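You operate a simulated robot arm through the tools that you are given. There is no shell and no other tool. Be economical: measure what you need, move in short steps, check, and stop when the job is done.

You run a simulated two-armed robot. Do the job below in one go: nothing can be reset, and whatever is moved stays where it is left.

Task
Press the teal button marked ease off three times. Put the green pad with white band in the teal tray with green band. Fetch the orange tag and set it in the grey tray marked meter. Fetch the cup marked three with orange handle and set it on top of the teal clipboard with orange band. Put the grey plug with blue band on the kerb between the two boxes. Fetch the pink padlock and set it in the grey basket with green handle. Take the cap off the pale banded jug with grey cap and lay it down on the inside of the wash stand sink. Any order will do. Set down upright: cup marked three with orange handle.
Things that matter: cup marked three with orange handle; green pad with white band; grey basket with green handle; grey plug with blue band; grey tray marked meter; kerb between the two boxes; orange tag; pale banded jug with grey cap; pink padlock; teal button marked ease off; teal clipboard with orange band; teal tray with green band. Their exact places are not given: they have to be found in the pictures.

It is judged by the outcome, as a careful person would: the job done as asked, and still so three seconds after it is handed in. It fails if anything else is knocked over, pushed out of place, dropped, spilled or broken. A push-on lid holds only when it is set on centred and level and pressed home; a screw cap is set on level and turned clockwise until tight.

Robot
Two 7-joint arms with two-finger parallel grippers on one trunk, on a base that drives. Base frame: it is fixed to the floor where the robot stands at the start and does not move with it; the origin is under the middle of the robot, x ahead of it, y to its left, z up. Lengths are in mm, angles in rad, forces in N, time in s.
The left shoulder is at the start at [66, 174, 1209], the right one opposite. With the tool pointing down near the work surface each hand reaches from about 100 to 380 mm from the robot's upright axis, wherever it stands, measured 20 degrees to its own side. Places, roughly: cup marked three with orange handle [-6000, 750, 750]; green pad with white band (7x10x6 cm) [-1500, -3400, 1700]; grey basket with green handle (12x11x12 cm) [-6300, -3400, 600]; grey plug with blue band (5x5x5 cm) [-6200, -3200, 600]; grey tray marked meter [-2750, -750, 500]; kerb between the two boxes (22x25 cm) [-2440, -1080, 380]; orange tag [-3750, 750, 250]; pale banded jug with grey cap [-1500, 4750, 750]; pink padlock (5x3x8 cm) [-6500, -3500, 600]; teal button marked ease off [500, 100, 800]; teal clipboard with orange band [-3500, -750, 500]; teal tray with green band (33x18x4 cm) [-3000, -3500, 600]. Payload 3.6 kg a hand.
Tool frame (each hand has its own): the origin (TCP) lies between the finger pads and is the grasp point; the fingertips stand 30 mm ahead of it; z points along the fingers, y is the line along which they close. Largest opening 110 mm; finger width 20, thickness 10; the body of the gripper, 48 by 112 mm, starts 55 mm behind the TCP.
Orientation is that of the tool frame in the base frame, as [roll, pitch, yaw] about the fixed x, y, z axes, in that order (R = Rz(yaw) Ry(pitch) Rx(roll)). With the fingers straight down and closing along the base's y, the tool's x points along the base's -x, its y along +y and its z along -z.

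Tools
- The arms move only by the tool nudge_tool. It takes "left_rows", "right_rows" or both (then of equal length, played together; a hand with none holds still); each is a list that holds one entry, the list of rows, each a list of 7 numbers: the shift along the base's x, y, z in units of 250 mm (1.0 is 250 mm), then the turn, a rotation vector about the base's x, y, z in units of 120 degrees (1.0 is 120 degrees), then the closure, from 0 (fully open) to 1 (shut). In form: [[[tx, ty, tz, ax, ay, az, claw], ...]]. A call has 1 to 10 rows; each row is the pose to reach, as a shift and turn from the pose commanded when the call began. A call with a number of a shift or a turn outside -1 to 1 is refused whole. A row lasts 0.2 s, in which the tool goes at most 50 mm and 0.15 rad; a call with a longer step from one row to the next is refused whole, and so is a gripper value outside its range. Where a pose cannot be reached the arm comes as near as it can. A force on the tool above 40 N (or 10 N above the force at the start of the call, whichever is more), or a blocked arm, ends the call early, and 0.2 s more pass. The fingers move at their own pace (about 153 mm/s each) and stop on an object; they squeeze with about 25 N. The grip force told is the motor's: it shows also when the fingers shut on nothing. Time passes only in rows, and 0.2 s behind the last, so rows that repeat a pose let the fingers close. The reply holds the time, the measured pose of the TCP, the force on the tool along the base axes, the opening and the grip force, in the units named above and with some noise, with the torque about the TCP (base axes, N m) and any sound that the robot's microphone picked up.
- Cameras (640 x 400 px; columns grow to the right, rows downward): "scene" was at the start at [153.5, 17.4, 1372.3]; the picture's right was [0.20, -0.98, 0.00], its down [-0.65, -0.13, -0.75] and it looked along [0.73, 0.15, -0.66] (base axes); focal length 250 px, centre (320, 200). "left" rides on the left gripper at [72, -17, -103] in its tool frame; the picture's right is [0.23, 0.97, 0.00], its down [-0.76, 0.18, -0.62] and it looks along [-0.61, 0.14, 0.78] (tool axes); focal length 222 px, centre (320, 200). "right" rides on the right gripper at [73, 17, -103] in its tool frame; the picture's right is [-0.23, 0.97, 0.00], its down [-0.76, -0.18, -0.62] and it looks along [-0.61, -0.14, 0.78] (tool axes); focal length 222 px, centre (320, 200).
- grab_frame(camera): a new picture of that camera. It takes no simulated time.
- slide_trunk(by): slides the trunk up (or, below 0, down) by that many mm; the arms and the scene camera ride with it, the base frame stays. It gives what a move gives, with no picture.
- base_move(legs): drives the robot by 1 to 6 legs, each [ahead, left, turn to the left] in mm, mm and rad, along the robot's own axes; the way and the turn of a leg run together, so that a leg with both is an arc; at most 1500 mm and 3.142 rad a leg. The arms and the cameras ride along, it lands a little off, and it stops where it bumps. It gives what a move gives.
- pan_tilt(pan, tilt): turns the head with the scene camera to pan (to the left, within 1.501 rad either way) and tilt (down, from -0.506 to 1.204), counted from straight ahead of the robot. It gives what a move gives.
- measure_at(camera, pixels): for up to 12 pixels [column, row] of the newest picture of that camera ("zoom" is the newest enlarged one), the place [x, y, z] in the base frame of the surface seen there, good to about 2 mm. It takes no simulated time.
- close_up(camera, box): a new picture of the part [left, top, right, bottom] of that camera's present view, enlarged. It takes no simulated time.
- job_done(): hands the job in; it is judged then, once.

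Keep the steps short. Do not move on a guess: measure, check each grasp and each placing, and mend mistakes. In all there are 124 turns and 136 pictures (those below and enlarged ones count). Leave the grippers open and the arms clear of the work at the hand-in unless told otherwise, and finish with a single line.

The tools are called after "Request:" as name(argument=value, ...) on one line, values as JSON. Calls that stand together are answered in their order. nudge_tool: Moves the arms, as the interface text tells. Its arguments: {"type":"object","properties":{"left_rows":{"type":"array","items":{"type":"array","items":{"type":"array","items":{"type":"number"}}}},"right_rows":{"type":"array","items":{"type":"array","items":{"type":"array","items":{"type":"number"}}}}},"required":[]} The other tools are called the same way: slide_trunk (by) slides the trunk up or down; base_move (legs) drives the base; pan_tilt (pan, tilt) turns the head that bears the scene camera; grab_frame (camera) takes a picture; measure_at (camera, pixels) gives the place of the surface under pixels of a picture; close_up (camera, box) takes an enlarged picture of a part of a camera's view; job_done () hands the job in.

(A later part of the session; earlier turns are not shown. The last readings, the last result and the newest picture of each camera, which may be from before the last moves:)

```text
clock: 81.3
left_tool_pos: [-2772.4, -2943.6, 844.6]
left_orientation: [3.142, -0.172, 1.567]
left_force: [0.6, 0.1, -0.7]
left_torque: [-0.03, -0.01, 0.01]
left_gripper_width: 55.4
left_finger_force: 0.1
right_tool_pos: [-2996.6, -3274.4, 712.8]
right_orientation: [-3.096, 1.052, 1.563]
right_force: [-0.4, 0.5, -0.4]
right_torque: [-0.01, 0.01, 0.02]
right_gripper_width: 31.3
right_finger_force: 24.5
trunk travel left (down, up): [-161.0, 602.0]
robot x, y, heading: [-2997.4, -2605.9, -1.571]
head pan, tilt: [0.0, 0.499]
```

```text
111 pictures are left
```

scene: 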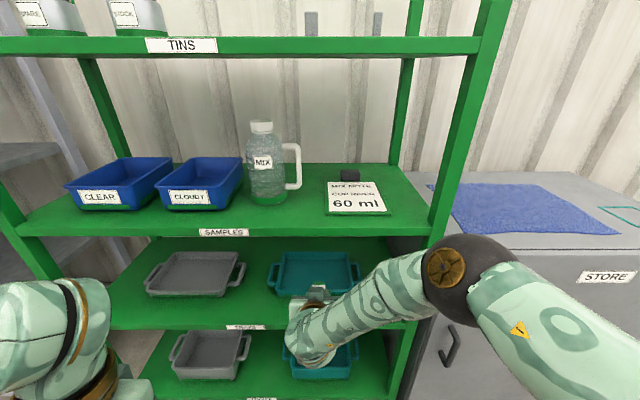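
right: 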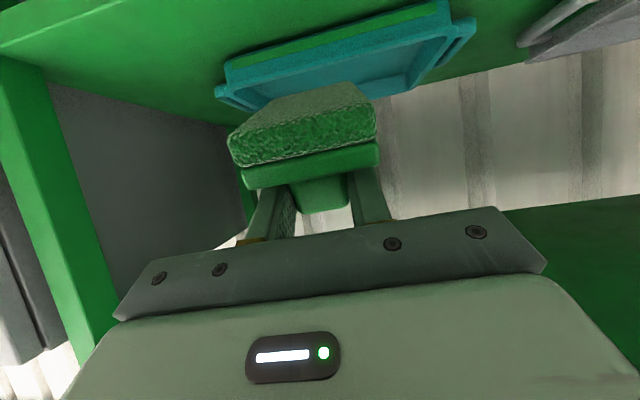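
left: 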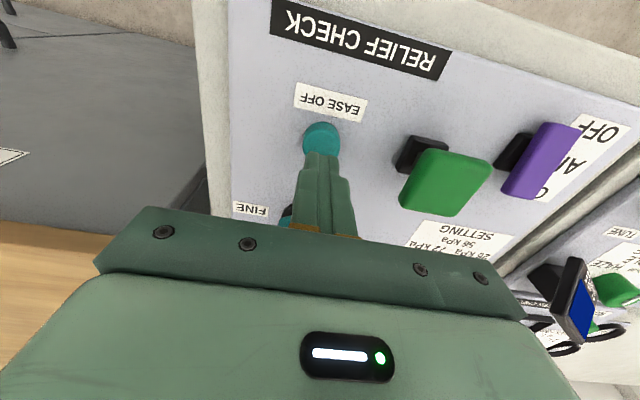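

The elbow swings out to the right near the rack's right post. I measure elbow and post.

Request:
measure_at(camera="scene", pixels=[[445, 270], [430, 255], [395, 285], [380, 265], [320, 330], [335, 310], [430, 200], [420, 330], [480, 240], [310, 293]])

```text
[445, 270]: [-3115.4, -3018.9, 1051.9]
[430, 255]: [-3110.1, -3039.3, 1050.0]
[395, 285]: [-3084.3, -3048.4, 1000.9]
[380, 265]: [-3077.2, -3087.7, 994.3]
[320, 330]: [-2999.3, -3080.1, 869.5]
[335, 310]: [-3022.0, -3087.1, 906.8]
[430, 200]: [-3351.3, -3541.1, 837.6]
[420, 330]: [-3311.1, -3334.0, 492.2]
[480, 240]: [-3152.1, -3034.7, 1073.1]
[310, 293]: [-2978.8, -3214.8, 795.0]
```

After 190 mm more the wrist would pass close under the shelf edge (z≈870–900). Better to extend the arm some rather than drive: extend 90 mm and lower 15 mm.

Request:
nudge_tool(right_rows=[[[0, -0.12, -0.02, 0, 0, 0, 1], [0, -0.24, -0.04, 0, 0, 0, 1], [0, -0.36, -0.06, 0, 0, 0, 1], [0, -0.36, -0.06, 0, 0, 0, 1]]])

Request:
grab_frame(camera="scene")

Request:
measure_at(camera="scene", pixels=[[314, 330], [335, 310], [355, 300], [380, 265], [300, 310], [310, 300], [310, 290], [360, 248], [360, 242], [360, 237], [360, 235], [320, 260]])

```text
clock: 82.3
left_tool_pos: [-2772.8, -2942.4, 843.4]
left_orientation: [3.141, -0.169, 1.568]
left_force: [0.1, -0.3, 0.0]
left_torque: [-0.03, 0.0, -0.03]
left_gripper_width: 54.7
left_finger_force: 0.2
right_tool_pos: [-2997.8, -3364.9, 696.4]
right_orientation: [-3.097, 1.051, 1.564]
right_force: [-0.1, -0.8, -0.3]
right_torque: [0.0, 0.02, 0.04]
right_gripper_width: 31.3
right_finger_force: 25.0
trunk travel left (down, up): [-161.0, 602.0]
robot x, y, heading: [-2997.6, -2606.6, -1.576]
head pan, tilt: [0.0, 0.499]
```

```text
110 pictures are left
```

scene: 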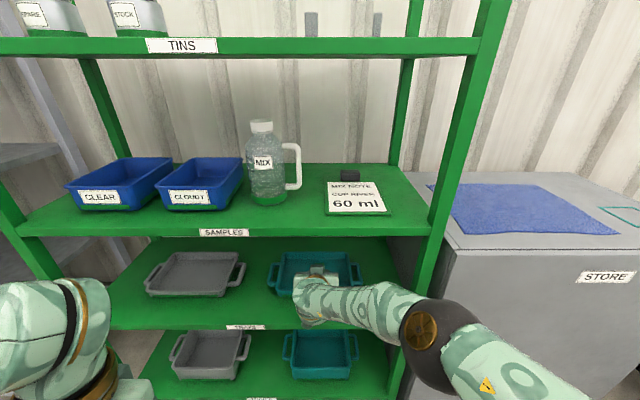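

```text
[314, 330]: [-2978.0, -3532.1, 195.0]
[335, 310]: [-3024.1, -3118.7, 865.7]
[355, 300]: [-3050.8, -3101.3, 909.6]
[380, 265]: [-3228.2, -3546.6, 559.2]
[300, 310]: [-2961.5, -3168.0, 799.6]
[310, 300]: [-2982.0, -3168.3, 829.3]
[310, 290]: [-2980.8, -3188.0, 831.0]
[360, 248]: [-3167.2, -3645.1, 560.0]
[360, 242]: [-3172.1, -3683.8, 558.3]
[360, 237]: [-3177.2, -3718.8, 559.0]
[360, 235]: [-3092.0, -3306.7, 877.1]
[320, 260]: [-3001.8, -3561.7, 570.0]
```

Much better — elbow dropped low and clear. Continue extending 95 mm into the rack.

Request:
nudge_tool(right_rows=[[[0.02, -0.13, -0.01, 0, 0, 0, 1], [0.02, -0.26, -0.03, 0, 0, 0, 1], [0.02, -0.38, -0.04, 0, 0, 0, 1], [0.02, -0.38, -0.04, 0, 0, 0, 1]]])

Request:
grab_frame(camera="right")

Request:
close_up(camera="scene", box=[230, 220, 430, 345])

```text
clock: 83.3
left_tool_pos: [-2773.0, -2943.3, 843.5]
left_orientation: [-3.141, -0.171, 1.568]
left_force: [-0.3, -0.4, -1.2]
left_torque: [-0.02, -0.01, 0.02]
left_gripper_width: 55.1
left_finger_force: 0.0
right_tool_pos: [-3015.5, -3394.5, 706.4]
right_orientation: [-3.097, 1.055, 1.563]
right_force: [0.4, -0.3, -0.6]
right_torque: [0.02, 0.0, -0.01]
right_gripper_width: 31.0
right_finger_force: 25.2
right hand out of reach, approached as far as the arm can: row 1, 2, 3, 4
trunk travel left (down, up): [-161.0, 602.0]
robot x, y, heading: [-2998.2, -2603.0, -1.574]
head pan, tilt: [0.0, 0.499]
```

```text
109 pictures are left
```

right: 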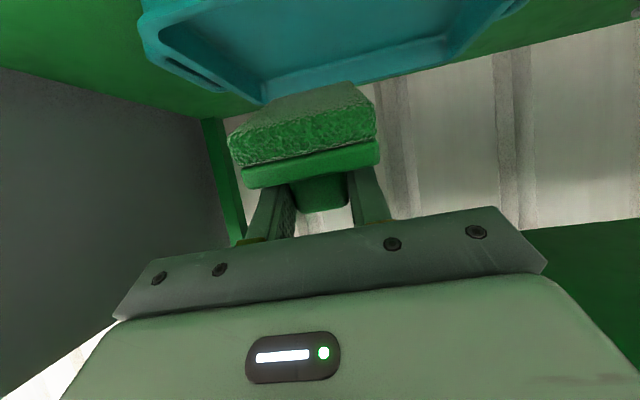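

```text
3.20 times, centred on (330, 282) of scene
```

zoom: 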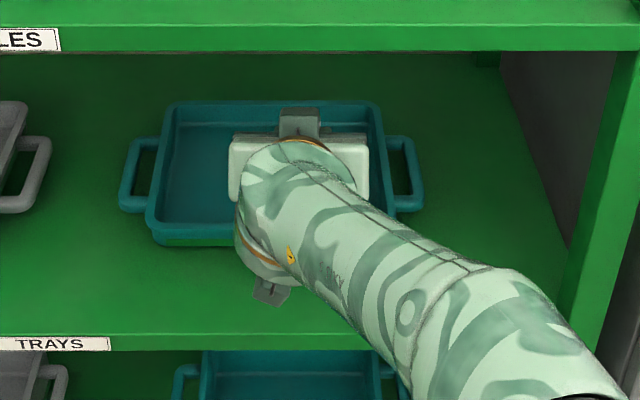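

Max reach here. The pad is over the tray's front rim region; I drive ahead 100 and left 18 to bring it over the tray centre.

Request:
base_move(legs=[[100, 18, 0]])

Request:
grab_frame(camera="right")

Request:
close_up(camera="scene", box=[230, 240, 430, 365])

```text
clock: 84.5
left_tool_pos: [-2754.9, -3043.1, 844.3]
left_orientation: [3.14, -0.172, 1.569]
left_force: [0.4, -0.2, -1.0]
left_torque: [0.0, 0.02, 0.0]
left_gripper_width: 54.9
left_finger_force: 0.1
right_tool_pos: [-2998.1, -3495.4, 706.2]
right_orientation: [-3.097, 1.051, 1.563]
right_force: [0.5, 0.2, -0.4]
right_torque: [-0.04, 0.01, 0.01]
right_gripper_width: 31.3
right_finger_force: 25.0
trunk travel left (down, up): [-161.0, 602.0]
robot x, y, heading: [-2982.2, -2706.7, -1.578]
head pan, tilt: [0.0, 0.499]
```

```text
107 pictures are left
```

right: 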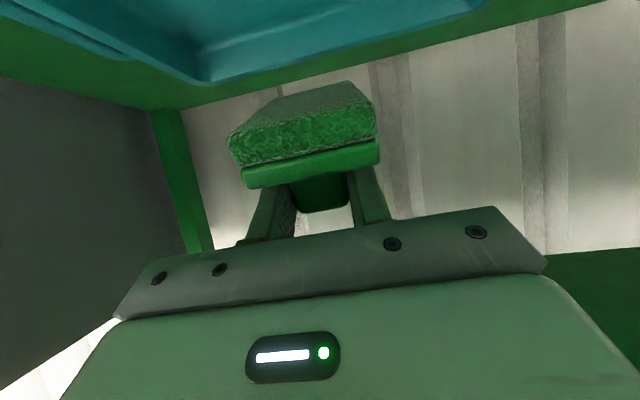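

```text
3.20 times, centred on (330, 302) of scene
```

zoom: 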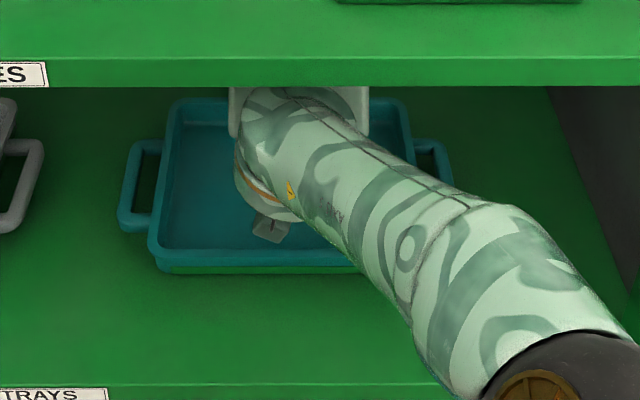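

I measure tray edges and pad in the hand view to confirm position over the tray.

Request:
measure_at(camera="right", pixels=[[200, 78], [205, 60], [170, 60], [300, 55], [240, 40], [230, 140], [375, 115], [300, 92], [300, 150], [300, 180]])

Request:
measure_at(camera="zoom", pixels=[[160, 270], [250, 262], [175, 250], [180, 110], [200, 200], [400, 110], [200, 102]])

```text
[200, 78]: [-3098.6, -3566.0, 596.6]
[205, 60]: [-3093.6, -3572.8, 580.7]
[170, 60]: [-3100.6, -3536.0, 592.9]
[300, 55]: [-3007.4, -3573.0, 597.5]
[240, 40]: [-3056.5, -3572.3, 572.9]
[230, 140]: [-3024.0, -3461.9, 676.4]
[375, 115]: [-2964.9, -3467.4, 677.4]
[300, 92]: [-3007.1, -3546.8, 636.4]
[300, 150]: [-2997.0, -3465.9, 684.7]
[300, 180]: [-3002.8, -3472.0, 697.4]
```

```text
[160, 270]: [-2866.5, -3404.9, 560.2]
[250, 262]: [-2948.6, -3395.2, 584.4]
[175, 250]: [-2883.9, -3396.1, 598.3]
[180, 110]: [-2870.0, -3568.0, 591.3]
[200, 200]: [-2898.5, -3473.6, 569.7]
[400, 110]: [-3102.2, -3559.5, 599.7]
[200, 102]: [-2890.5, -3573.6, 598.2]
```

Pad spans y −3462…−3547, x −2965…−3024; tray inside y −3402…−3568. I lower 60 mm, drawing back 12 mm, until the far edge nears the tray floor.

Request:
nudge_tool(right_rows=[[[0, 0.03, -0.07, 0, 0, 0, 1], [0, 0.05, -0.14, 0, 0, 0, 1], [0, 0.05, -0.2, 0, 0, 0, 1], [0, 0.05, -0.24, 0, 0, 0, 1], [0, 0.05, -0.24, 0, 0, 0, 1]]])

Request:
grab_frame(camera="right")

Request:
measure_at(camera="right", pixels=[[230, 140], [375, 115], [300, 92], [345, 85], [260, 105], [300, 150]])

```text
clock: 85.7
left_tool_pos: [-2754.7, -3042.7, 844.8]
left_orientation: [3.141, -0.172, 1.567]
left_force: [0.0, 0.3, 0.2]
left_torque: [-0.02, -0.05, 0.01]
left_gripper_width: 55.2
left_finger_force: 0.1
right_tool_pos: [-3011.3, -3469.5, 652.4]
right_orientation: [-3.096, 1.054, 1.563]
right_force: [-0.7, 0.7, -0.9]
right_torque: [0.03, -0.04, -0.02]
right_gripper_width: 31.6
right_finger_force: 24.5
right hand out of reach, approached as far as the arm can: row 2, 3, 4, 5
trunk travel left (down, up): [-161.0, 602.0]
robot x, y, heading: [-2984.2, -2704.0, -1.581]
head pan, tilt: [0.0, 0.499]
```

```text
105 pictures are left
```

right: 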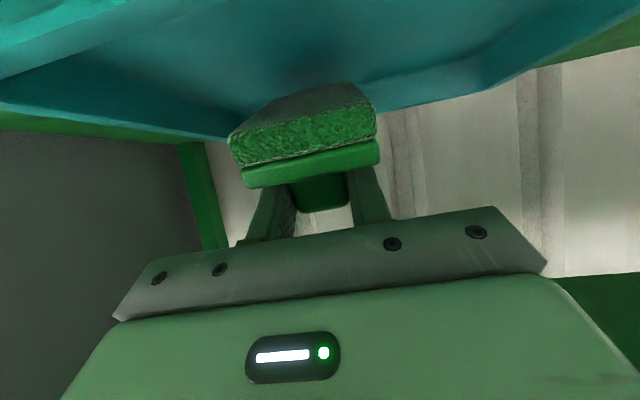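

```text
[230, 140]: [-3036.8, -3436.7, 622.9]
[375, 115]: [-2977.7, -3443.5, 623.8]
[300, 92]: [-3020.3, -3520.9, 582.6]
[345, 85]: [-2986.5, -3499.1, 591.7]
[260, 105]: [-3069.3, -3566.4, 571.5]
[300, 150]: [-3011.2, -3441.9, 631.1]
```

Far edge is ~12 mm above the floor. I lower 12 mm and level the pad by 10°.

Request:
nudge_tool(right_rows=[[[0, 0, -0.03, -0.03, 0, 0, 1], [0, 0, -0.05, -0.06, 0, 0, 1], [0, 0, -0.06, -0.083, 0, 0, 1], [0, 0, -0.06, -0.083, 0, 0, 1]]])

Request:
grab_frame(camera="right")

Request:
measure_at(camera="right", pixels=[[230, 140], [375, 115], [300, 92], [345, 85], [270, 100], [300, 150]])

```text
clock: 86.7
left_tool_pos: [-2755.7, -3042.5, 844.7]
left_orientation: [-3.141, -0.169, 1.568]
left_force: [0.0, 0.1, -0.1]
left_torque: [-0.04, -0.01, 0.02]
left_gripper_width: 54.9
left_finger_force: 0.1
right_tool_pos: [-3013.0, -3463.3, 644.8]
right_orientation: [-3.098, 1.182, 1.559]
right_force: [-0.2, 0.0, -0.7]
right_torque: [0.01, 0.03, -0.02]
right_gripper_width: 31.2
right_finger_force: 25.2
right hand out of reach, approached as far as the arm can: row 1, 2, 3, 4
trunk travel left (down, up): [-161.0, 602.0]
robot x, y, heading: [-2985.7, -2703.0, -1.577]
head pan, tilt: [0.0, 0.499]
```

```text
104 pictures are left
```

right: 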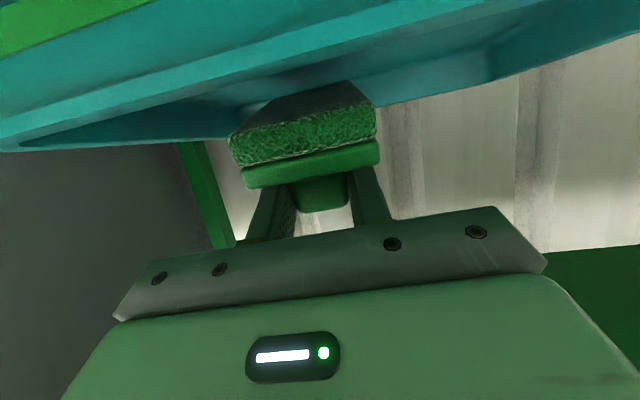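

```text
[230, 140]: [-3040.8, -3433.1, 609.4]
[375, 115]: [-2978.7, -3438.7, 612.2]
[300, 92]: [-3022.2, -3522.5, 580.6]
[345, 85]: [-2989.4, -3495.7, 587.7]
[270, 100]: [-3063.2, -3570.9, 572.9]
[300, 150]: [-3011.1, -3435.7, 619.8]
```

Nearly there: far edge ~8 mm above floor. Lower another 9 mm, level 4° more, then open.

Request:
nudge_tool(right_rows=[[[0, 0, -0.03, -0.03, 0, 0, 1], [0, 0, -0.04, -0.04, 0, 0, 1], [0, 0, -0.04, -0.04, 0, 0, 0.65], [0, 0, -0.04, -0.04, 0, 0, 0.55], [0, 0, -0.04, -0.04, 0, 0, 0.5]]])

Request:
grab_frame(camera="right")

```text
clock: 87.9
left_tool_pos: [-2754.7, -3043.2, 844.4]
left_orientation: [3.14, -0.172, 1.568]
left_force: [-0.1, -0.5, 0.0]
left_torque: [0.0, 0.01, 0.0]
left_gripper_width: 55.0
left_finger_force: 0.1
right_tool_pos: [-3012.8, -3463.6, 644.4]
right_orientation: [-3.101, 1.179, 1.56]
right_force: [0.5, -0.4, 0.5]
right_torque: [0.01, 0.0, 0.03]
right_gripper_width: 55.2
right_finger_force: 0.1
right hand out of reach, approached as far as the arm can: row 1, 2, 3, 4, 5
trunk travel left (down, up): [-161.0, 602.0]
robot x, y, heading: [-2979.2, -2703.8, -1.577]
head pan, tilt: [0.0, 0.499]
```

```text
103 pictures are left
```

right: 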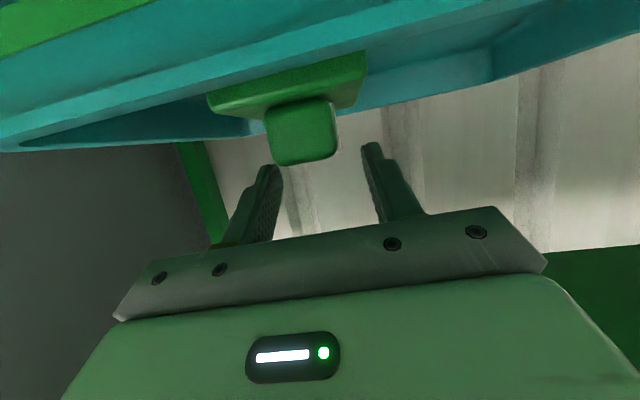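

The pad now rests in the tray. I raise slightly, then drive straight back out and check.

Request:
nudge_tool(right_rows=[[[0, 0.05, 0.08, 0, 0, 0, 0.45], [0, 0.1, 0.16, 0, 0, 0, 0.45], [0, 0.1, 0.2, 0, 0, 0, 0.45]]])

Request:
base_move(legs=[[-550, 0, 0]])

Request:
grab_frame(camera="scene")

```text
clock: 88.7
left_tool_pos: [-2754.6, -3042.0, 844.7]
left_orientation: [-3.141, -0.171, 1.567]
left_force: [-0.6, -0.2, -0.5]
left_torque: [0.01, 0.0, 0.01]
left_gripper_width: 55.0
left_finger_force: 0.1
right_tool_pos: [-3012.3, -3462.3, 643.5]
right_orientation: [-3.099, 1.176, 1.561]
right_force: [0.5, -0.4, -0.3]
right_torque: [-0.04, -0.03, 0.03]
right_gripper_width: 60.6
right_finger_force: 0.0
right hand out of reach, approached as far as the arm can: row 1, 2, 3
trunk travel left (down, up): [-161.0, 602.0]
robot x, y, heading: [-2985.0, -2702.5, -1.576]
head pan, tilt: [0.0, 0.499]
```

```text
clock: 91.8
left_tool_pos: [-2751.9, -2489.6, 844.3]
left_orientation: [-3.14, -0.171, 1.574]
left_force: [-0.3, 0.2, 0.0]
left_torque: [0.01, 0.02, 0.01]
left_gripper_width: 55.1
left_finger_force: 0.1
right_tool_pos: [-3007.1, -2912.7, 644.8]
right_orientation: [-3.099, 1.18, 1.567]
right_force: [0.5, -0.5, 0.1]
right_torque: [0.03, 0.01, -0.01]
right_gripper_width: 60.3
right_finger_force: 0.1
trunk travel left (down, up): [-161.0, 602.0]
robot x, y, heading: [-2979.1, -2150.1, -1.567]
head pan, tilt: [0.0, 0.499]
```

```text
102 pictures are left
```

scene: 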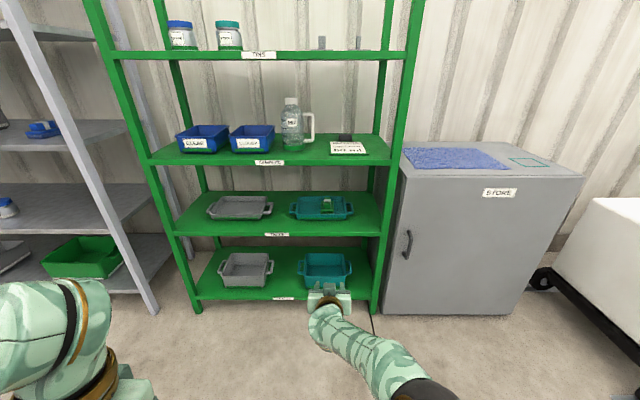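

Pad sits in the tray. Next I raise the trunk, look toward −x for the route to the padlock/plug/basket.

Request:
slide_trunk(by=164)

Request:
nudge_tool(right_rows=[[[0, 0.15, 0.1, 0.05, 0, 0, 0.3], [0, 0.3, 0.2, 0.11, 0, 0, 0.3], [0, 0.45, 0.3, 0.17, 0, 0, 0.3], [0, 0.6, 0.4, 0.24, 0, 0, 0.3], [0, 0.7, 0.5, 0.31, 0, 0, 0.3], [0, 0.8, 0.6, 0.38, 0, 0, 0.3], [0, 0.8, 0.7, 0.45, 0, 0, 0.3], [0, 0.8, 0.8, 0.52, 0, 0, 0.3], [0, 0.8, 0.9, 0.58, 0, 0, 0.3]]])

Request:
pan_tilt(pan=-1.2, tilt=0.35)

Request:
grab_frame(camera="scene")

```text
clock: 93.7
left_tool_pos: [-2752.3, -2490.4, 1007.3]
left_orientation: [-3.141, -0.171, 1.573]
left_force: [0.5, -0.6, 0.3]
left_torque: [0.03, 0.02, 0.01]
left_gripper_width: 55.1
left_finger_force: 0.0
right_tool_pos: [-3008.9, -2910.4, 926.6]
right_orientation: [-3.103, 1.35, 1.562]
right_force: [0.1, 0.0, -0.7]
right_torque: [0.01, 0.0, -0.04]
right_gripper_width: 60.4
right_finger_force: 0.1
trunk travel left (down, up): [-325.0, 438.0]
robot x, y, heading: [-2981.0, -2154.1, -1.565]
head pan, tilt: [0.0, 0.499]
```

```text
clock: 95.7
left_tool_pos: [-2751.2, -2490.9, 1009.0]
left_orientation: [-3.139, -0.172, 1.574]
left_force: [-0.5, -0.2, 0.1]
left_torque: [-0.01, 0.03, 0.0]
left_gripper_width: 54.8
left_finger_force: 0.1
right_tool_pos: [-3007.4, -2707.7, 1153.8]
right_orientation: [-3.099, 0.13, 1.57]
right_force: [-0.1, -0.7, -0.3]
right_torque: [0.0, 0.0, 0.0]
right_gripper_width: 76.7
right_finger_force: 0.0
right hand out of reach, approached as far as the arm can: row 1, 2, 3
trunk travel left (down, up): [-325.0, 438.0]
robot x, y, heading: [-2987.0, -2152.3, -1.571]
head pan, tilt: [0.0, 0.499]
```

```text
clock: 97.1
left_tool_pos: [-2752.3, -2489.9, 1009.9]
left_orientation: [-3.141, -0.171, 1.575]
left_force: [0.5, 0.3, 0.2]
left_torque: [0.01, 0.02, 0.01]
left_gripper_width: 55.1
left_finger_force: 0.0
right_tool_pos: [-3006.9, -2707.4, 1152.3]
right_orientation: [-3.096, 0.136, 1.569]
right_force: [-0.7, -0.1, 0.4]
right_torque: [0.01, -0.02, 0.02]
right_gripper_width: 77.1
right_finger_force: 0.1
trunk travel left (down, up): [-325.0, 438.0]
robot x, y, heading: [-2984.7, -2150.3, -1.569]
head pan, tilt: [-1.201, 0.351]
```

```text
101 pictures are left
```

scene: 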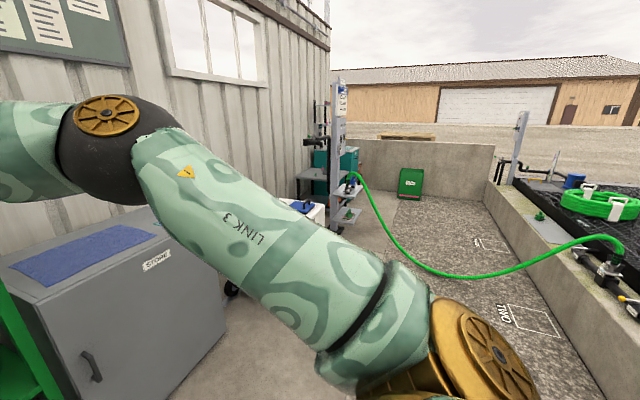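

A green hose sags across the lane. I measure hose, stand, bund edge and machine to plan the route.

Request:
measure_at(camera="scene", pixels=[[340, 190], [345, 120], [322, 160], [350, 165], [375, 210], [410, 256], [450, 275], [500, 277], [560, 255], [410, 185], [600, 370], [340, 215]])

Request:
close_up(camera="scene", box=[270, 70, 450, 250])

```text
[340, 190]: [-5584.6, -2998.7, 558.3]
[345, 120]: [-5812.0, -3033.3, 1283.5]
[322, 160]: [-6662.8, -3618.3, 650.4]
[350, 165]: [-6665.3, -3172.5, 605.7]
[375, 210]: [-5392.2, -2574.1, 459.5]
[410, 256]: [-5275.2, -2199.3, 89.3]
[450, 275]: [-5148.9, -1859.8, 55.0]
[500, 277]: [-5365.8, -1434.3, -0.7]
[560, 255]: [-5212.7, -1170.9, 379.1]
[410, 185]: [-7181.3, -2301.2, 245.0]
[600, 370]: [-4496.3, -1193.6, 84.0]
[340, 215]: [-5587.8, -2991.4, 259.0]
```

```text
2.22 times, centred on (360, 160) of scene
```

zoom: 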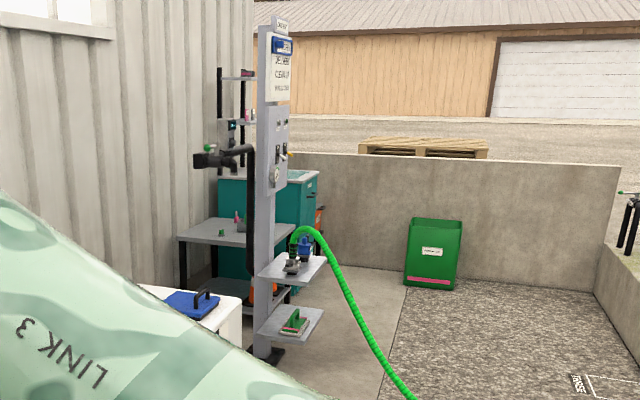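

The bench with the items lies beyond the hose, behind the stand post. I turn to face −x, drive closer, and study the hose.

Request:
base_move(legs=[[0, 0, -1.57], [1300, 0, 0]])

Request:
pan_tilt(pan=0, tilt=0.35)

Request:
grab_frame(camera="scene")

Request:
measure_at(camera="scene", pixels=[[170, 165], [200, 230], [230, 270], [260, 290], [300, 300], [340, 300], [400, 290], [440, 260], [470, 220], [500, 180]])

```text
clock: 107.6
left_tool_pos: [-4642.9, -2407.1, 1008.1]
left_orientation: [3.14, -0.169, 0.019]
left_force: [0.1, 0.1, 0.2]
left_torque: [-0.01, 0.01, 0.01]
left_gripper_width: 55.2
left_finger_force: 0.0
right_tool_pos: [-4863.4, -2154.4, 1152.0]
right_orientation: [-3.095, 0.133, 0.017]
right_force: [0.2, -0.3, 0.0]
right_torque: [0.0, -0.01, -0.01]
right_gripper_width: 77.3
right_finger_force: 0.0
trunk travel left (down, up): [-325.0, 438.0]
robot x, y, heading: [-4308.1, -2172.1, -3.121]
head pan, tilt: [-1.201, 0.351]
```

```text
clock: 109.0
left_tool_pos: [-4641.8, -2405.9, 1008.2]
left_orientation: [-3.141, -0.172, 0.021]
left_force: [-0.5, -0.1, 0.1]
left_torque: [0.01, -0.01, 0.02]
left_gripper_width: 55.1
left_finger_force: 0.0
right_tool_pos: [-4863.4, -2154.6, 1152.9]
right_orientation: [-3.095, 0.134, 0.015]
right_force: [0.3, 0.6, 0.4]
right_torque: [-0.01, -0.05, -0.02]
right_gripper_width: 77.1
right_finger_force: 0.1
trunk travel left (down, up): [-325.0, 438.0]
robot x, y, heading: [-4308.5, -2171.5, -3.122]
head pan, tilt: [0.0, 0.351]
```

```text
99 pictures are left
```

scene: 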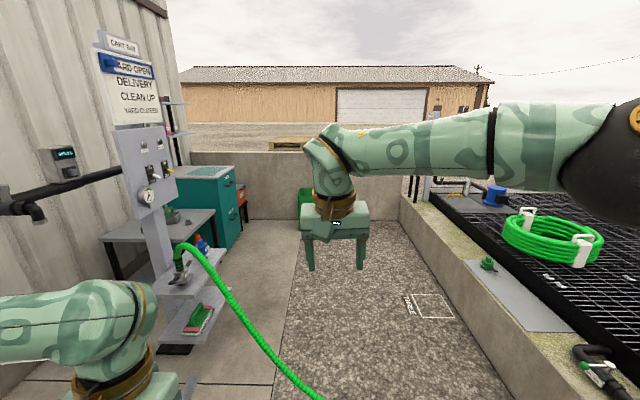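

```text
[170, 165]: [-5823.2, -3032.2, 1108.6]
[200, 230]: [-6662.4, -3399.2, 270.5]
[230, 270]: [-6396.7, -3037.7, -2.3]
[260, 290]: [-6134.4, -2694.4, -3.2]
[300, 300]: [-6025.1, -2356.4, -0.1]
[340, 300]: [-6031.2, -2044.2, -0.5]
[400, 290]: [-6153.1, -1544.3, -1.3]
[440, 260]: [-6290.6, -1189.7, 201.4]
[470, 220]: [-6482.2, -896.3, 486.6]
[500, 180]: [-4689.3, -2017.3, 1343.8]
```

I zoom on the far bund end to see whether there is another way round, and tilt down to see the hose on the ground.

Request:
close_up(camera="scene", box=[370, 150, 530, 250])

Request:
pan_tilt(pan=-0.3, tilt=0.85)

Request:
grab_frame(camera="scene")

```text
4.00 times, centred on (450, 200) of scene
```

zoom: 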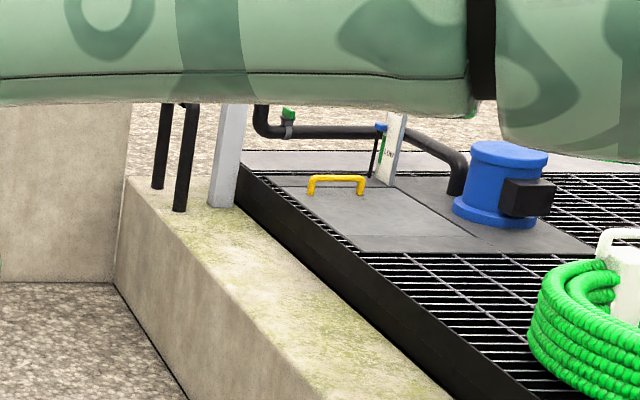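

```text
clock: 109.9
left_tool_pos: [-4642.1, -2407.3, 1007.6]
left_orientation: [3.141, -0.171, 0.02]
left_force: [0.4, 0.0, 1.1]
left_torque: [0.0, 0.0, -0.01]
left_gripper_width: 55.4
left_finger_force: 0.1
right_tool_pos: [-4864.0, -2154.2, 1152.7]
right_orientation: [-3.096, 0.135, 0.016]
right_force: [0.4, 0.8, -0.1]
right_torque: [-0.08, 0.0, 0.02]
right_gripper_width: 76.7
right_finger_force: 0.1
trunk travel left (down, up): [-325.0, 438.0]
robot x, y, heading: [-4309.6, -2171.3, -3.118]
head pan, tilt: [-0.3, 0.85]
```

```text
97 pictures are left
```

scene: 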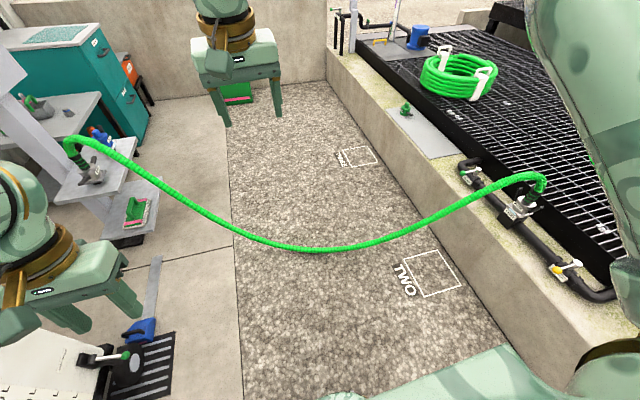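

The hose spans the lane. I measure its height along the run, as well as ground marks.

Request:
measure_at(camera="scene", pixels=[[100, 148], [150, 176], [180, 198], [230, 230], [270, 245], [310, 251], [350, 246], [400, 232], [450, 208], [500, 184], [535, 178], [80, 143]])

Request:
close_up(camera="scene", box=[0, 60, 180, 260])

```text
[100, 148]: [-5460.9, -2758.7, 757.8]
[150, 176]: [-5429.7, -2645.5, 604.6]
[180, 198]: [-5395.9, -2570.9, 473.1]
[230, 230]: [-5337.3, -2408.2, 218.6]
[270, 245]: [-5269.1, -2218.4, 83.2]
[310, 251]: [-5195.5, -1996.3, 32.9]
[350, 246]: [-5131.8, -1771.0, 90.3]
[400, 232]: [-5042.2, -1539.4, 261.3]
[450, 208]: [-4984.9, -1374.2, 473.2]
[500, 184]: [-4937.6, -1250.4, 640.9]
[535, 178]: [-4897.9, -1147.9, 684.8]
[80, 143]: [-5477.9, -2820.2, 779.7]
```

```text
2.00 times, centred on (90, 160) of scene
```

zoom: 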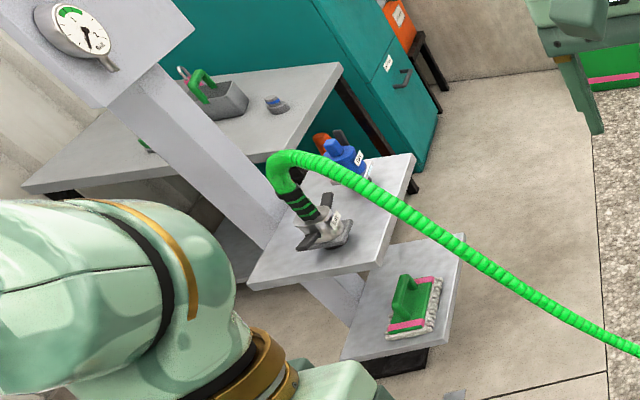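

The hose touches down around y≈−2000 (z≈33). I approach that point, short of contact, with the arms high, and look.

Request:
base_move(legs=[[450, 170, -0.02]])

Request:
pan_tilt(pan=0.0, tilt=1.1)

Request:
grab_frame(camera="scene")

```text
clock: 112.8
left_tool_pos: [-5095.8, -2574.4, 1008.3]
left_orientation: [3.141, -0.173, -0.001]
left_force: [0.1, 0.9, 0.8]
left_torque: [0.0, 0.0, -0.01]
left_gripper_width: 55.0
left_finger_force: 0.1
right_tool_pos: [-5313.2, -2317.8, 1153.1]
right_orientation: [-3.096, 0.134, -0.002]
right_force: [-0.1, 0.4, -0.5]
right_torque: [0.0, 0.02, 0.03]
right_gripper_width: 77.2
right_finger_force: 0.1
trunk travel left (down, up): [-325.0, 438.0]
robot x, y, heading: [-4754.2, -2344.4, 3.142]
head pan, tilt: [-0.3, 0.85]
```

```text
clock: 113.6
left_tool_pos: [-5095.5, -2573.6, 1008.4]
left_orientation: [3.141, -0.17, 0.0]
left_force: [0.0, -0.1, -0.1]
left_torque: [0.0, 0.0, 0.0]
left_gripper_width: 55.5
left_finger_force: 0.2
right_tool_pos: [-5313.0, -2317.0, 1152.8]
right_orientation: [-3.096, 0.135, -0.003]
right_force: [-1.0, 0.3, 0.2]
right_torque: [0.03, 0.0, 0.04]
right_gripper_width: 77.1
right_finger_force: 0.2
trunk travel left (down, up): [-325.0, 438.0]
robot x, y, heading: [-4755.0, -2347.8, 3.142]
head pan, tilt: [0.0, 1.1]
```

```text
95 pictures are left
```

scene: 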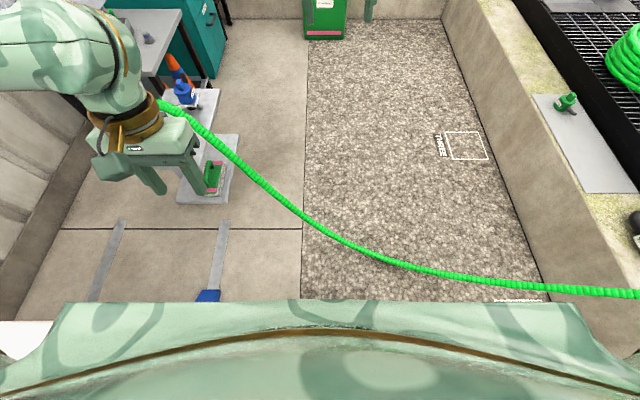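

I went the wrong lateral way (y −2347). Shift right 345 to y≈−2000, where the hose lies on the ground, then creep ahead 250 and check whether it bumps.

Request:
base_move(legs=[[0, -345, 0], [200, 0, 0]])

Request:
grab_frame(camera="scene")

```text
clock: 117.0
left_tool_pos: [-5296.1, -2233.3, 1007.5]
left_orientation: [3.141, -0.171, 0.003]
left_force: [-1.2, -0.3, -0.5]
left_torque: [-0.01, -0.03, -0.01]
left_gripper_width: 55.1
left_finger_force: 0.0
right_tool_pos: [-5514.9, -1977.4, 1152.1]
right_orientation: [-3.098, 0.133, 0.0]
right_force: [0.0, 0.0, 0.3]
right_torque: [0.02, -0.03, -0.02]
right_gripper_width: 77.0
right_finger_force: 0.0
trunk travel left (down, up): [-325.0, 438.0]
robot x, y, heading: [-4958.7, -2001.4, -3.14]
head pan, tilt: [0.0, 1.1]
```

```text
94 pictures are left
```

scene: 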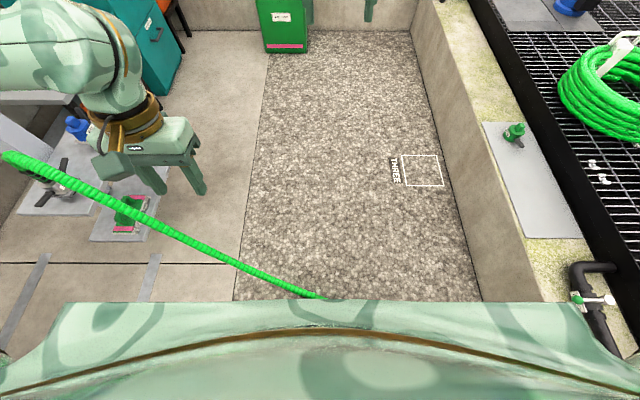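

No bump yet. Creep another 250.

Request:
base_move(legs=[[250, 0, 0]])

Request:
grab_frame(camera="scene")

```text
clock: 118.8
left_tool_pos: [-5548.9, -2234.9, 1007.4]
left_orientation: [-3.142, -0.171, 0.006]
left_force: [0.2, 0.5, -0.6]
left_torque: [-0.01, -0.02, 0.0]
left_gripper_width: 55.1
left_finger_force: 0.1
right_tool_pos: [-5767.7, -1979.6, 1152.6]
right_orientation: [-3.097, 0.133, 0.001]
right_force: [-0.1, -0.1, -0.5]
right_torque: [0.02, -0.03, -0.01]
right_gripper_width: 77.2
right_finger_force: 0.0
trunk travel left (down, up): [-325.0, 438.0]
robot x, y, heading: [-5207.9, -2002.7, -3.137]
head pan, tilt: [0.0, 1.1]
```

```text
93 pictures are left
```

scene: 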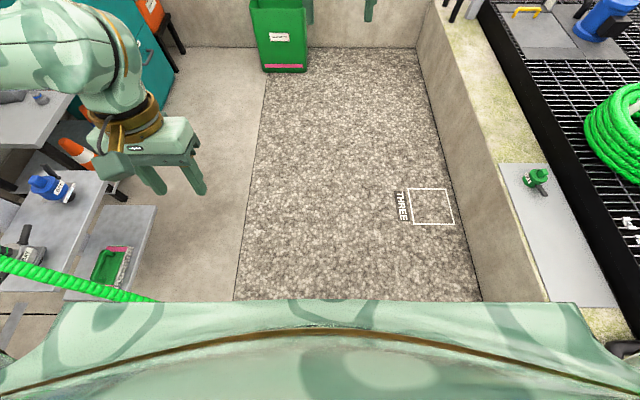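

The base passes over the hose with no bump. I continue ahead 1000, then turn left to face −y toward the bench.

Request:
base_move(legs=[[1000, 0, 0], [0, 0, 1.57]])

Request:
pan_tilt(pan=0.0, tilt=0.6)

Request:
grab_frame(camera="scene")

```text
clock: 127.8
left_tool_pos: [-5967.7, -2347.6, 1009.0]
left_orientation: [3.141, -0.171, 1.585]
left_force: [-0.2, 0.1, -0.1]
left_torque: [0.01, -0.01, 0.0]
left_gripper_width: 55.1
left_finger_force: 0.0
right_tool_pos: [-6220.6, -2569.0, 1152.4]
right_orientation: [-3.096, 0.134, 1.578]
right_force: [0.4, -0.3, 0.9]
right_torque: [0.02, 0.03, -0.01]
right_gripper_width: 76.8
right_finger_force: 0.1
trunk travel left (down, up): [-325.0, 438.0]
robot x, y, heading: [-6198.3, -2013.3, -1.56]
head pan, tilt: [0.0, 1.1]
```

```text
clock: 128.7
left_tool_pos: [-5968.1, -2347.2, 1009.2]
left_orientation: [3.141, -0.172, 1.586]
left_force: [-0.9, -0.6, -0.1]
left_torque: [0.0, -0.02, 0.01]
left_gripper_width: 55.0
left_finger_force: 0.1
right_tool_pos: [-6221.0, -2568.4, 1152.9]
right_orientation: [-3.097, 0.134, 1.58]
right_force: [0.2, 0.6, 0.4]
right_torque: [-0.01, 0.01, -0.01]
right_gripper_width: 77.1
right_finger_force: 0.0
trunk travel left (down, up): [-325.0, 438.0]
robot x, y, heading: [-6201.7, -2012.1, -1.561]
head pan, tilt: [0.0, 0.6]
```

```text
92 pictures are left
```

scene: 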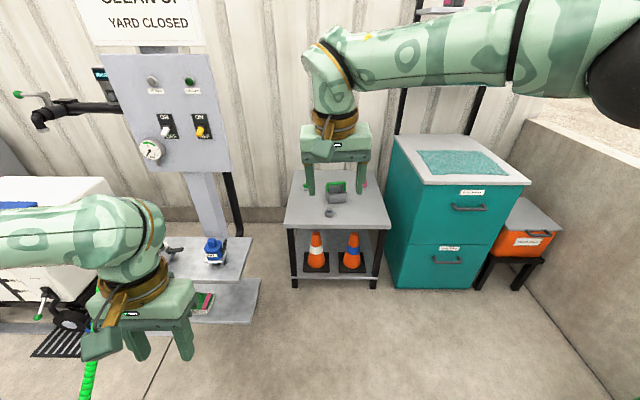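

The small bench is ahead with the grey basket, plug and pink item. Zoom and measure.

Request:
close_up(camera="scene", box=[270, 150, 400, 240])

Request:
measure_at(camera="scene", pixels=[[329, 212], [335, 196], [343, 198], [364, 186], [300, 227], [380, 227], [330, 228], [295, 180], [240, 260], [400, 180]])

```text
4.44 times, centred on (335, 195) of scene
```

zoom: 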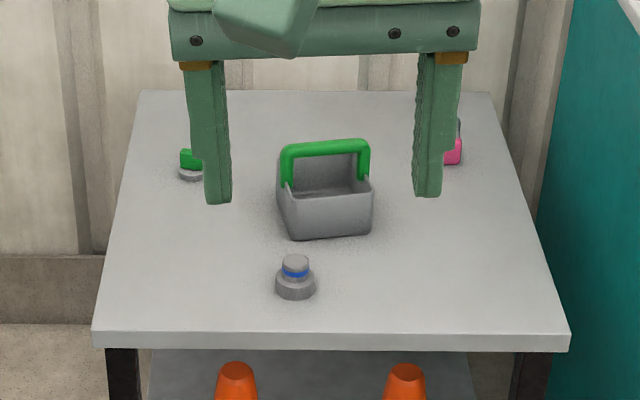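

```text
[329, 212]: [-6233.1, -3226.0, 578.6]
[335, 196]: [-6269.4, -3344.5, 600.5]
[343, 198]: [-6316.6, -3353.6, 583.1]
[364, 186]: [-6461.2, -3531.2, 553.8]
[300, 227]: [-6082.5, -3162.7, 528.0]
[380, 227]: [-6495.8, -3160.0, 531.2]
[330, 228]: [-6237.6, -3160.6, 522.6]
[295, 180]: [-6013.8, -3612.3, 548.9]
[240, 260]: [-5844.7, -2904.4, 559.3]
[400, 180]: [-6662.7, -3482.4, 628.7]
```

Bench top z≈550, front edge y −3160. The gauge panel at left may foul my left elbow when I drive up; I measure both.

Request:
measure_at(camera="scene", pixels=[[228, 100], [232, 165], [110, 60], [200, 200], [250, 245], [10, 250], [60, 215], [100, 205], [150, 210], [600, 60], [560, 60], [258, 285]])

```text
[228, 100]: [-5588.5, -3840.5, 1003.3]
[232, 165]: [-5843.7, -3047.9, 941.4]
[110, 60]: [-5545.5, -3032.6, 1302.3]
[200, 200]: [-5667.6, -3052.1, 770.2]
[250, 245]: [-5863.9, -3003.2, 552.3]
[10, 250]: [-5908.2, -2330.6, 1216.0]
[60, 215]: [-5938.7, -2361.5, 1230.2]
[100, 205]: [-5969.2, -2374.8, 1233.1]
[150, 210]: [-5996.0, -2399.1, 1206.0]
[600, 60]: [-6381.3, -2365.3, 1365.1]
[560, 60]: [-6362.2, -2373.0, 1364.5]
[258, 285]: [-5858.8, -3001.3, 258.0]
```

Panel reaches x −5844; with the axis at x≈−6330 the left elbow clears. I shift right 130 and drive ahead 730.

Request:
base_move(legs=[[0, -130, -0.01], [730, 0, 0]])

Request:
pan_tilt(pan=0.0, tilt=0.9)

Request:
grab_frame(camera="scene")

```text
clock: 133.7
left_tool_pos: [-6107.0, -3070.7, 1012.0]
left_orientation: [3.139, -0.168, 1.581]
left_force: [0.1, 0.2, 0.0]
left_torque: [-0.02, -0.02, 0.01]
left_gripper_width: 54.8
left_finger_force: 0.2
right_tool_pos: [-6365.3, -3287.0, 1156.5]
right_orientation: [-3.1, 0.141, 1.568]
right_force: [0.8, -0.1, 0.2]
right_torque: [0.02, -0.01, 0.02]
right_gripper_width: 76.9
right_finger_force: 0.0
trunk travel left (down, up): [-325.0, 438.0]
robot x, y, heading: [-6333.9, -2739.2, -1.57]
head pan, tilt: [0.0, 0.6]
stopped in leg 2: the robot was blocked; the commanded pose is now the measured one
```

```text
clock: 134.5
left_tool_pos: [-6106.6, -3070.3, 1010.9]
left_orientation: [3.14, -0.166, 1.576]
left_force: [-0.2, -0.1, -1.2]
left_torque: [-0.01, 0.02, -0.01]
left_gripper_width: 55.1
left_finger_force: 0.2
right_tool_pos: [-6366.5, -3287.2, 1157.6]
right_orientation: [-3.099, 0.144, 1.566]
right_force: [0.1, -0.4, 0.6]
right_torque: [0.02, 0.0, 0.02]
right_gripper_width: 77.1
right_finger_force: 0.1
trunk travel left (down, up): [-325.0, 438.0]
robot x, y, heading: [-6334.0, -2739.9, -1.574]
head pan, tilt: [0.0, 0.901]
```

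```text
90 pictures are left
```

scene: 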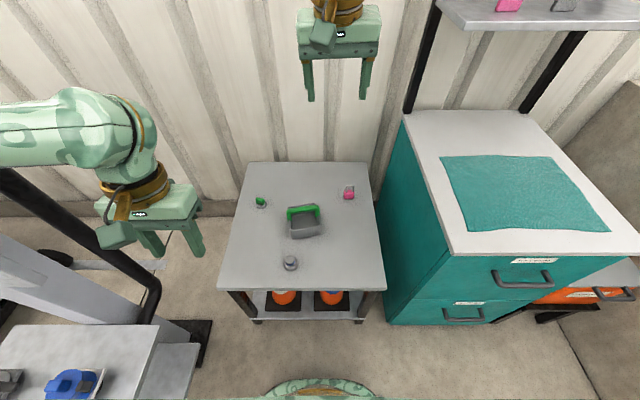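

It stopped 3 mm short, "blocked". I check whether something was touched, remeasuring bench and items.

Request:
close_up(camera="scene", box=[200, 150, 400, 330])

Request:
measure_at(camera="scene", pixels=[[290, 262], [300, 285], [222, 283], [380, 285], [305, 210], [305, 225], [349, 195], [240, 320], [365, 320], [455, 250], [385, 310], [200, 330]])

```text
2.22 times, centred on (300, 240) of scene
```

zoom: 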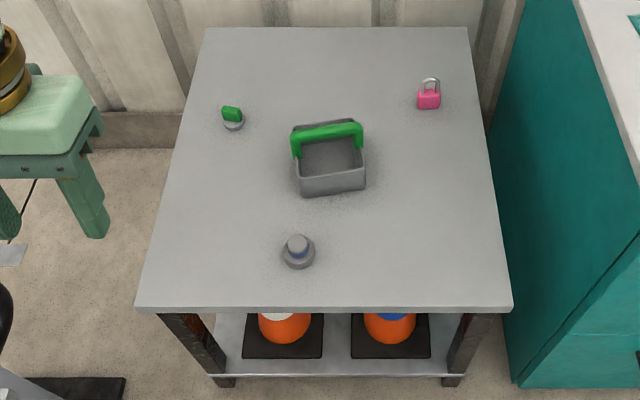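

```text
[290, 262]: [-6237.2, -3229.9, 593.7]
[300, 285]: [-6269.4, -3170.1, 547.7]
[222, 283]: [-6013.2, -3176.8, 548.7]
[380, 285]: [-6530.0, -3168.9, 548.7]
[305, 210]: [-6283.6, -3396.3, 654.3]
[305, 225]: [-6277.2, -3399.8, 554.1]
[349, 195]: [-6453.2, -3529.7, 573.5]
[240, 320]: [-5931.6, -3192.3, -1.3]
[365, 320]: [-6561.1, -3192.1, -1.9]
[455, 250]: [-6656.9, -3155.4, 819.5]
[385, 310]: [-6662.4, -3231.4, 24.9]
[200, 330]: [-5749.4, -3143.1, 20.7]
```

Items unmoved. Check the stand's shelf corners versus before (−5864,−3003,552).

Request:
measure_at(camera="scene", pixels=[[157, 326], [199, 346], [208, 322], [160, 290], [75, 380], [100, 340]])

Request:
pan_tilt(pan=0.9, tilt=1.0)

Request:
grab_frame(camera="scene")

```text
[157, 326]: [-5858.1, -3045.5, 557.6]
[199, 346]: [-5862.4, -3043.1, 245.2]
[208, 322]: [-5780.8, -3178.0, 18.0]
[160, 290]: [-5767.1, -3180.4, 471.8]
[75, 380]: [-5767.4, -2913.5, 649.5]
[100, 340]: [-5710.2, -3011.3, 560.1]
```

```text
clock: 135.7
left_tool_pos: [-6106.5, -3070.5, 1011.7]
left_orientation: [3.141, -0.166, 1.575]
left_force: [1.0, 0.2, -0.4]
left_torque: [-0.01, 0.01, -0.03]
left_gripper_width: 54.9
left_finger_force: 0.0
right_tool_pos: [-6365.6, -3286.7, 1158.8]
right_orientation: [-3.098, 0.144, 1.565]
right_force: [-0.2, -0.7, -0.4]
right_torque: [0.06, -0.03, 0.02]
right_gripper_width: 77.0
right_finger_force: 0.0
trunk travel left (down, up): [-325.0, 438.0]
robot x, y, heading: [-6333.7, -2736.5, -1.574]
head pan, tilt: [0.901, 1.0]
```

```text
88 pictures are left
```

scene: 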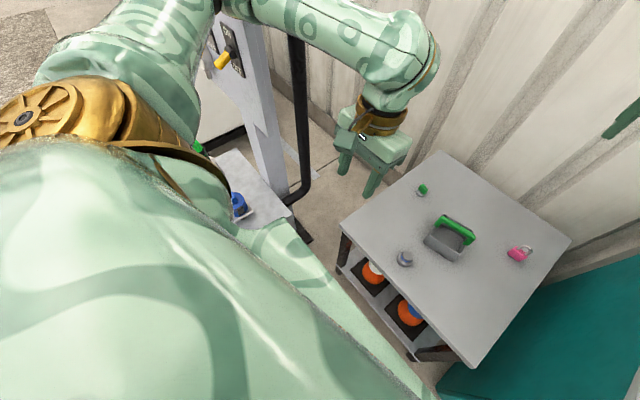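

The left elbow reached the gauge panel. I back off 90 mm, shift right 50, and draw the left hand inward and forward to bring the elbow in.

Request:
base_move(legs=[[-90, 0, 0], [0, -50, 0]])

Request:
nudge_tool(left_rows=[[[-0.1, -0.1, 0, 0, 0, 0, 0.5], [-0.2, -0.2, 0, 0, 0, 0, 0.5], [-0.3, -0.3, 0, 0, 0, 0, 0.5]]])

Request:
grab_frame(camera="scene")

```text
clock: 137.3
left_tool_pos: [-6156.0, -2987.1, 1008.6]
left_orientation: [-3.141, -0.174, 1.577]
left_force: [-0.3, -0.4, -0.2]
left_torque: [0.03, -0.05, 0.01]
left_gripper_width: 54.8
left_finger_force: 0.0
right_tool_pos: [-6415.3, -3205.5, 1152.8]
right_orientation: [-3.098, 0.136, 1.565]
right_force: [-1.0, 0.7, 0.2]
right_torque: [0.01, -0.02, 0.03]
right_gripper_width: 76.8
right_finger_force: 0.1
trunk travel left (down, up): [-325.0, 438.0]
robot x, y, heading: [-6384.4, -2652.3, -1.576]
head pan, tilt: [0.901, 1.0]
```

```text
clock: 138.1
left_tool_pos: [-6231.6, -3064.3, 1007.7]
left_orientation: [-3.141, -0.177, 1.575]
left_force: [-0.4, 0.0, 0.6]
left_torque: [-0.01, 0.04, -0.02]
left_gripper_width: 54.9
left_finger_force: 0.1
right_tool_pos: [-6413.5, -3206.4, 1152.8]
right_orientation: [-3.097, 0.135, 1.566]
right_force: [-0.1, -0.3, 0.2]
right_torque: [0.01, -0.04, 0.02]
right_gripper_width: 77.0
right_finger_force: 0.1
trunk travel left (down, up): [-325.0, 438.0]
robot x, y, heading: [-6377.5, -2651.4, -1.575]
head pan, tilt: [0.901, 1.0]
```

```text
87 pictures are left
```

scene: 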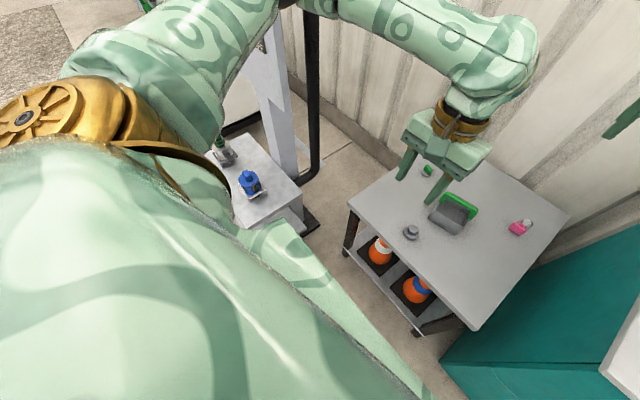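

I measure where the left elbow is relative to the panel now.

Request:
measure_at(camera="scene", pixels=[[270, 5], [240, 50], [225, 90], [200, 40], [340, 5], [283, 60], [262, 45]])

```text
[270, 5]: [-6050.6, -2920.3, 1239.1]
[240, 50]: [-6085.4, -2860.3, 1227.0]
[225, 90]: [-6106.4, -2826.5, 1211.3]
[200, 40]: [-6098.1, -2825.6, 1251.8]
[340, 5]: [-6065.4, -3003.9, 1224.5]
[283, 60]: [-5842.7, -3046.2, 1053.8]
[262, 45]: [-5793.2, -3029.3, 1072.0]
```

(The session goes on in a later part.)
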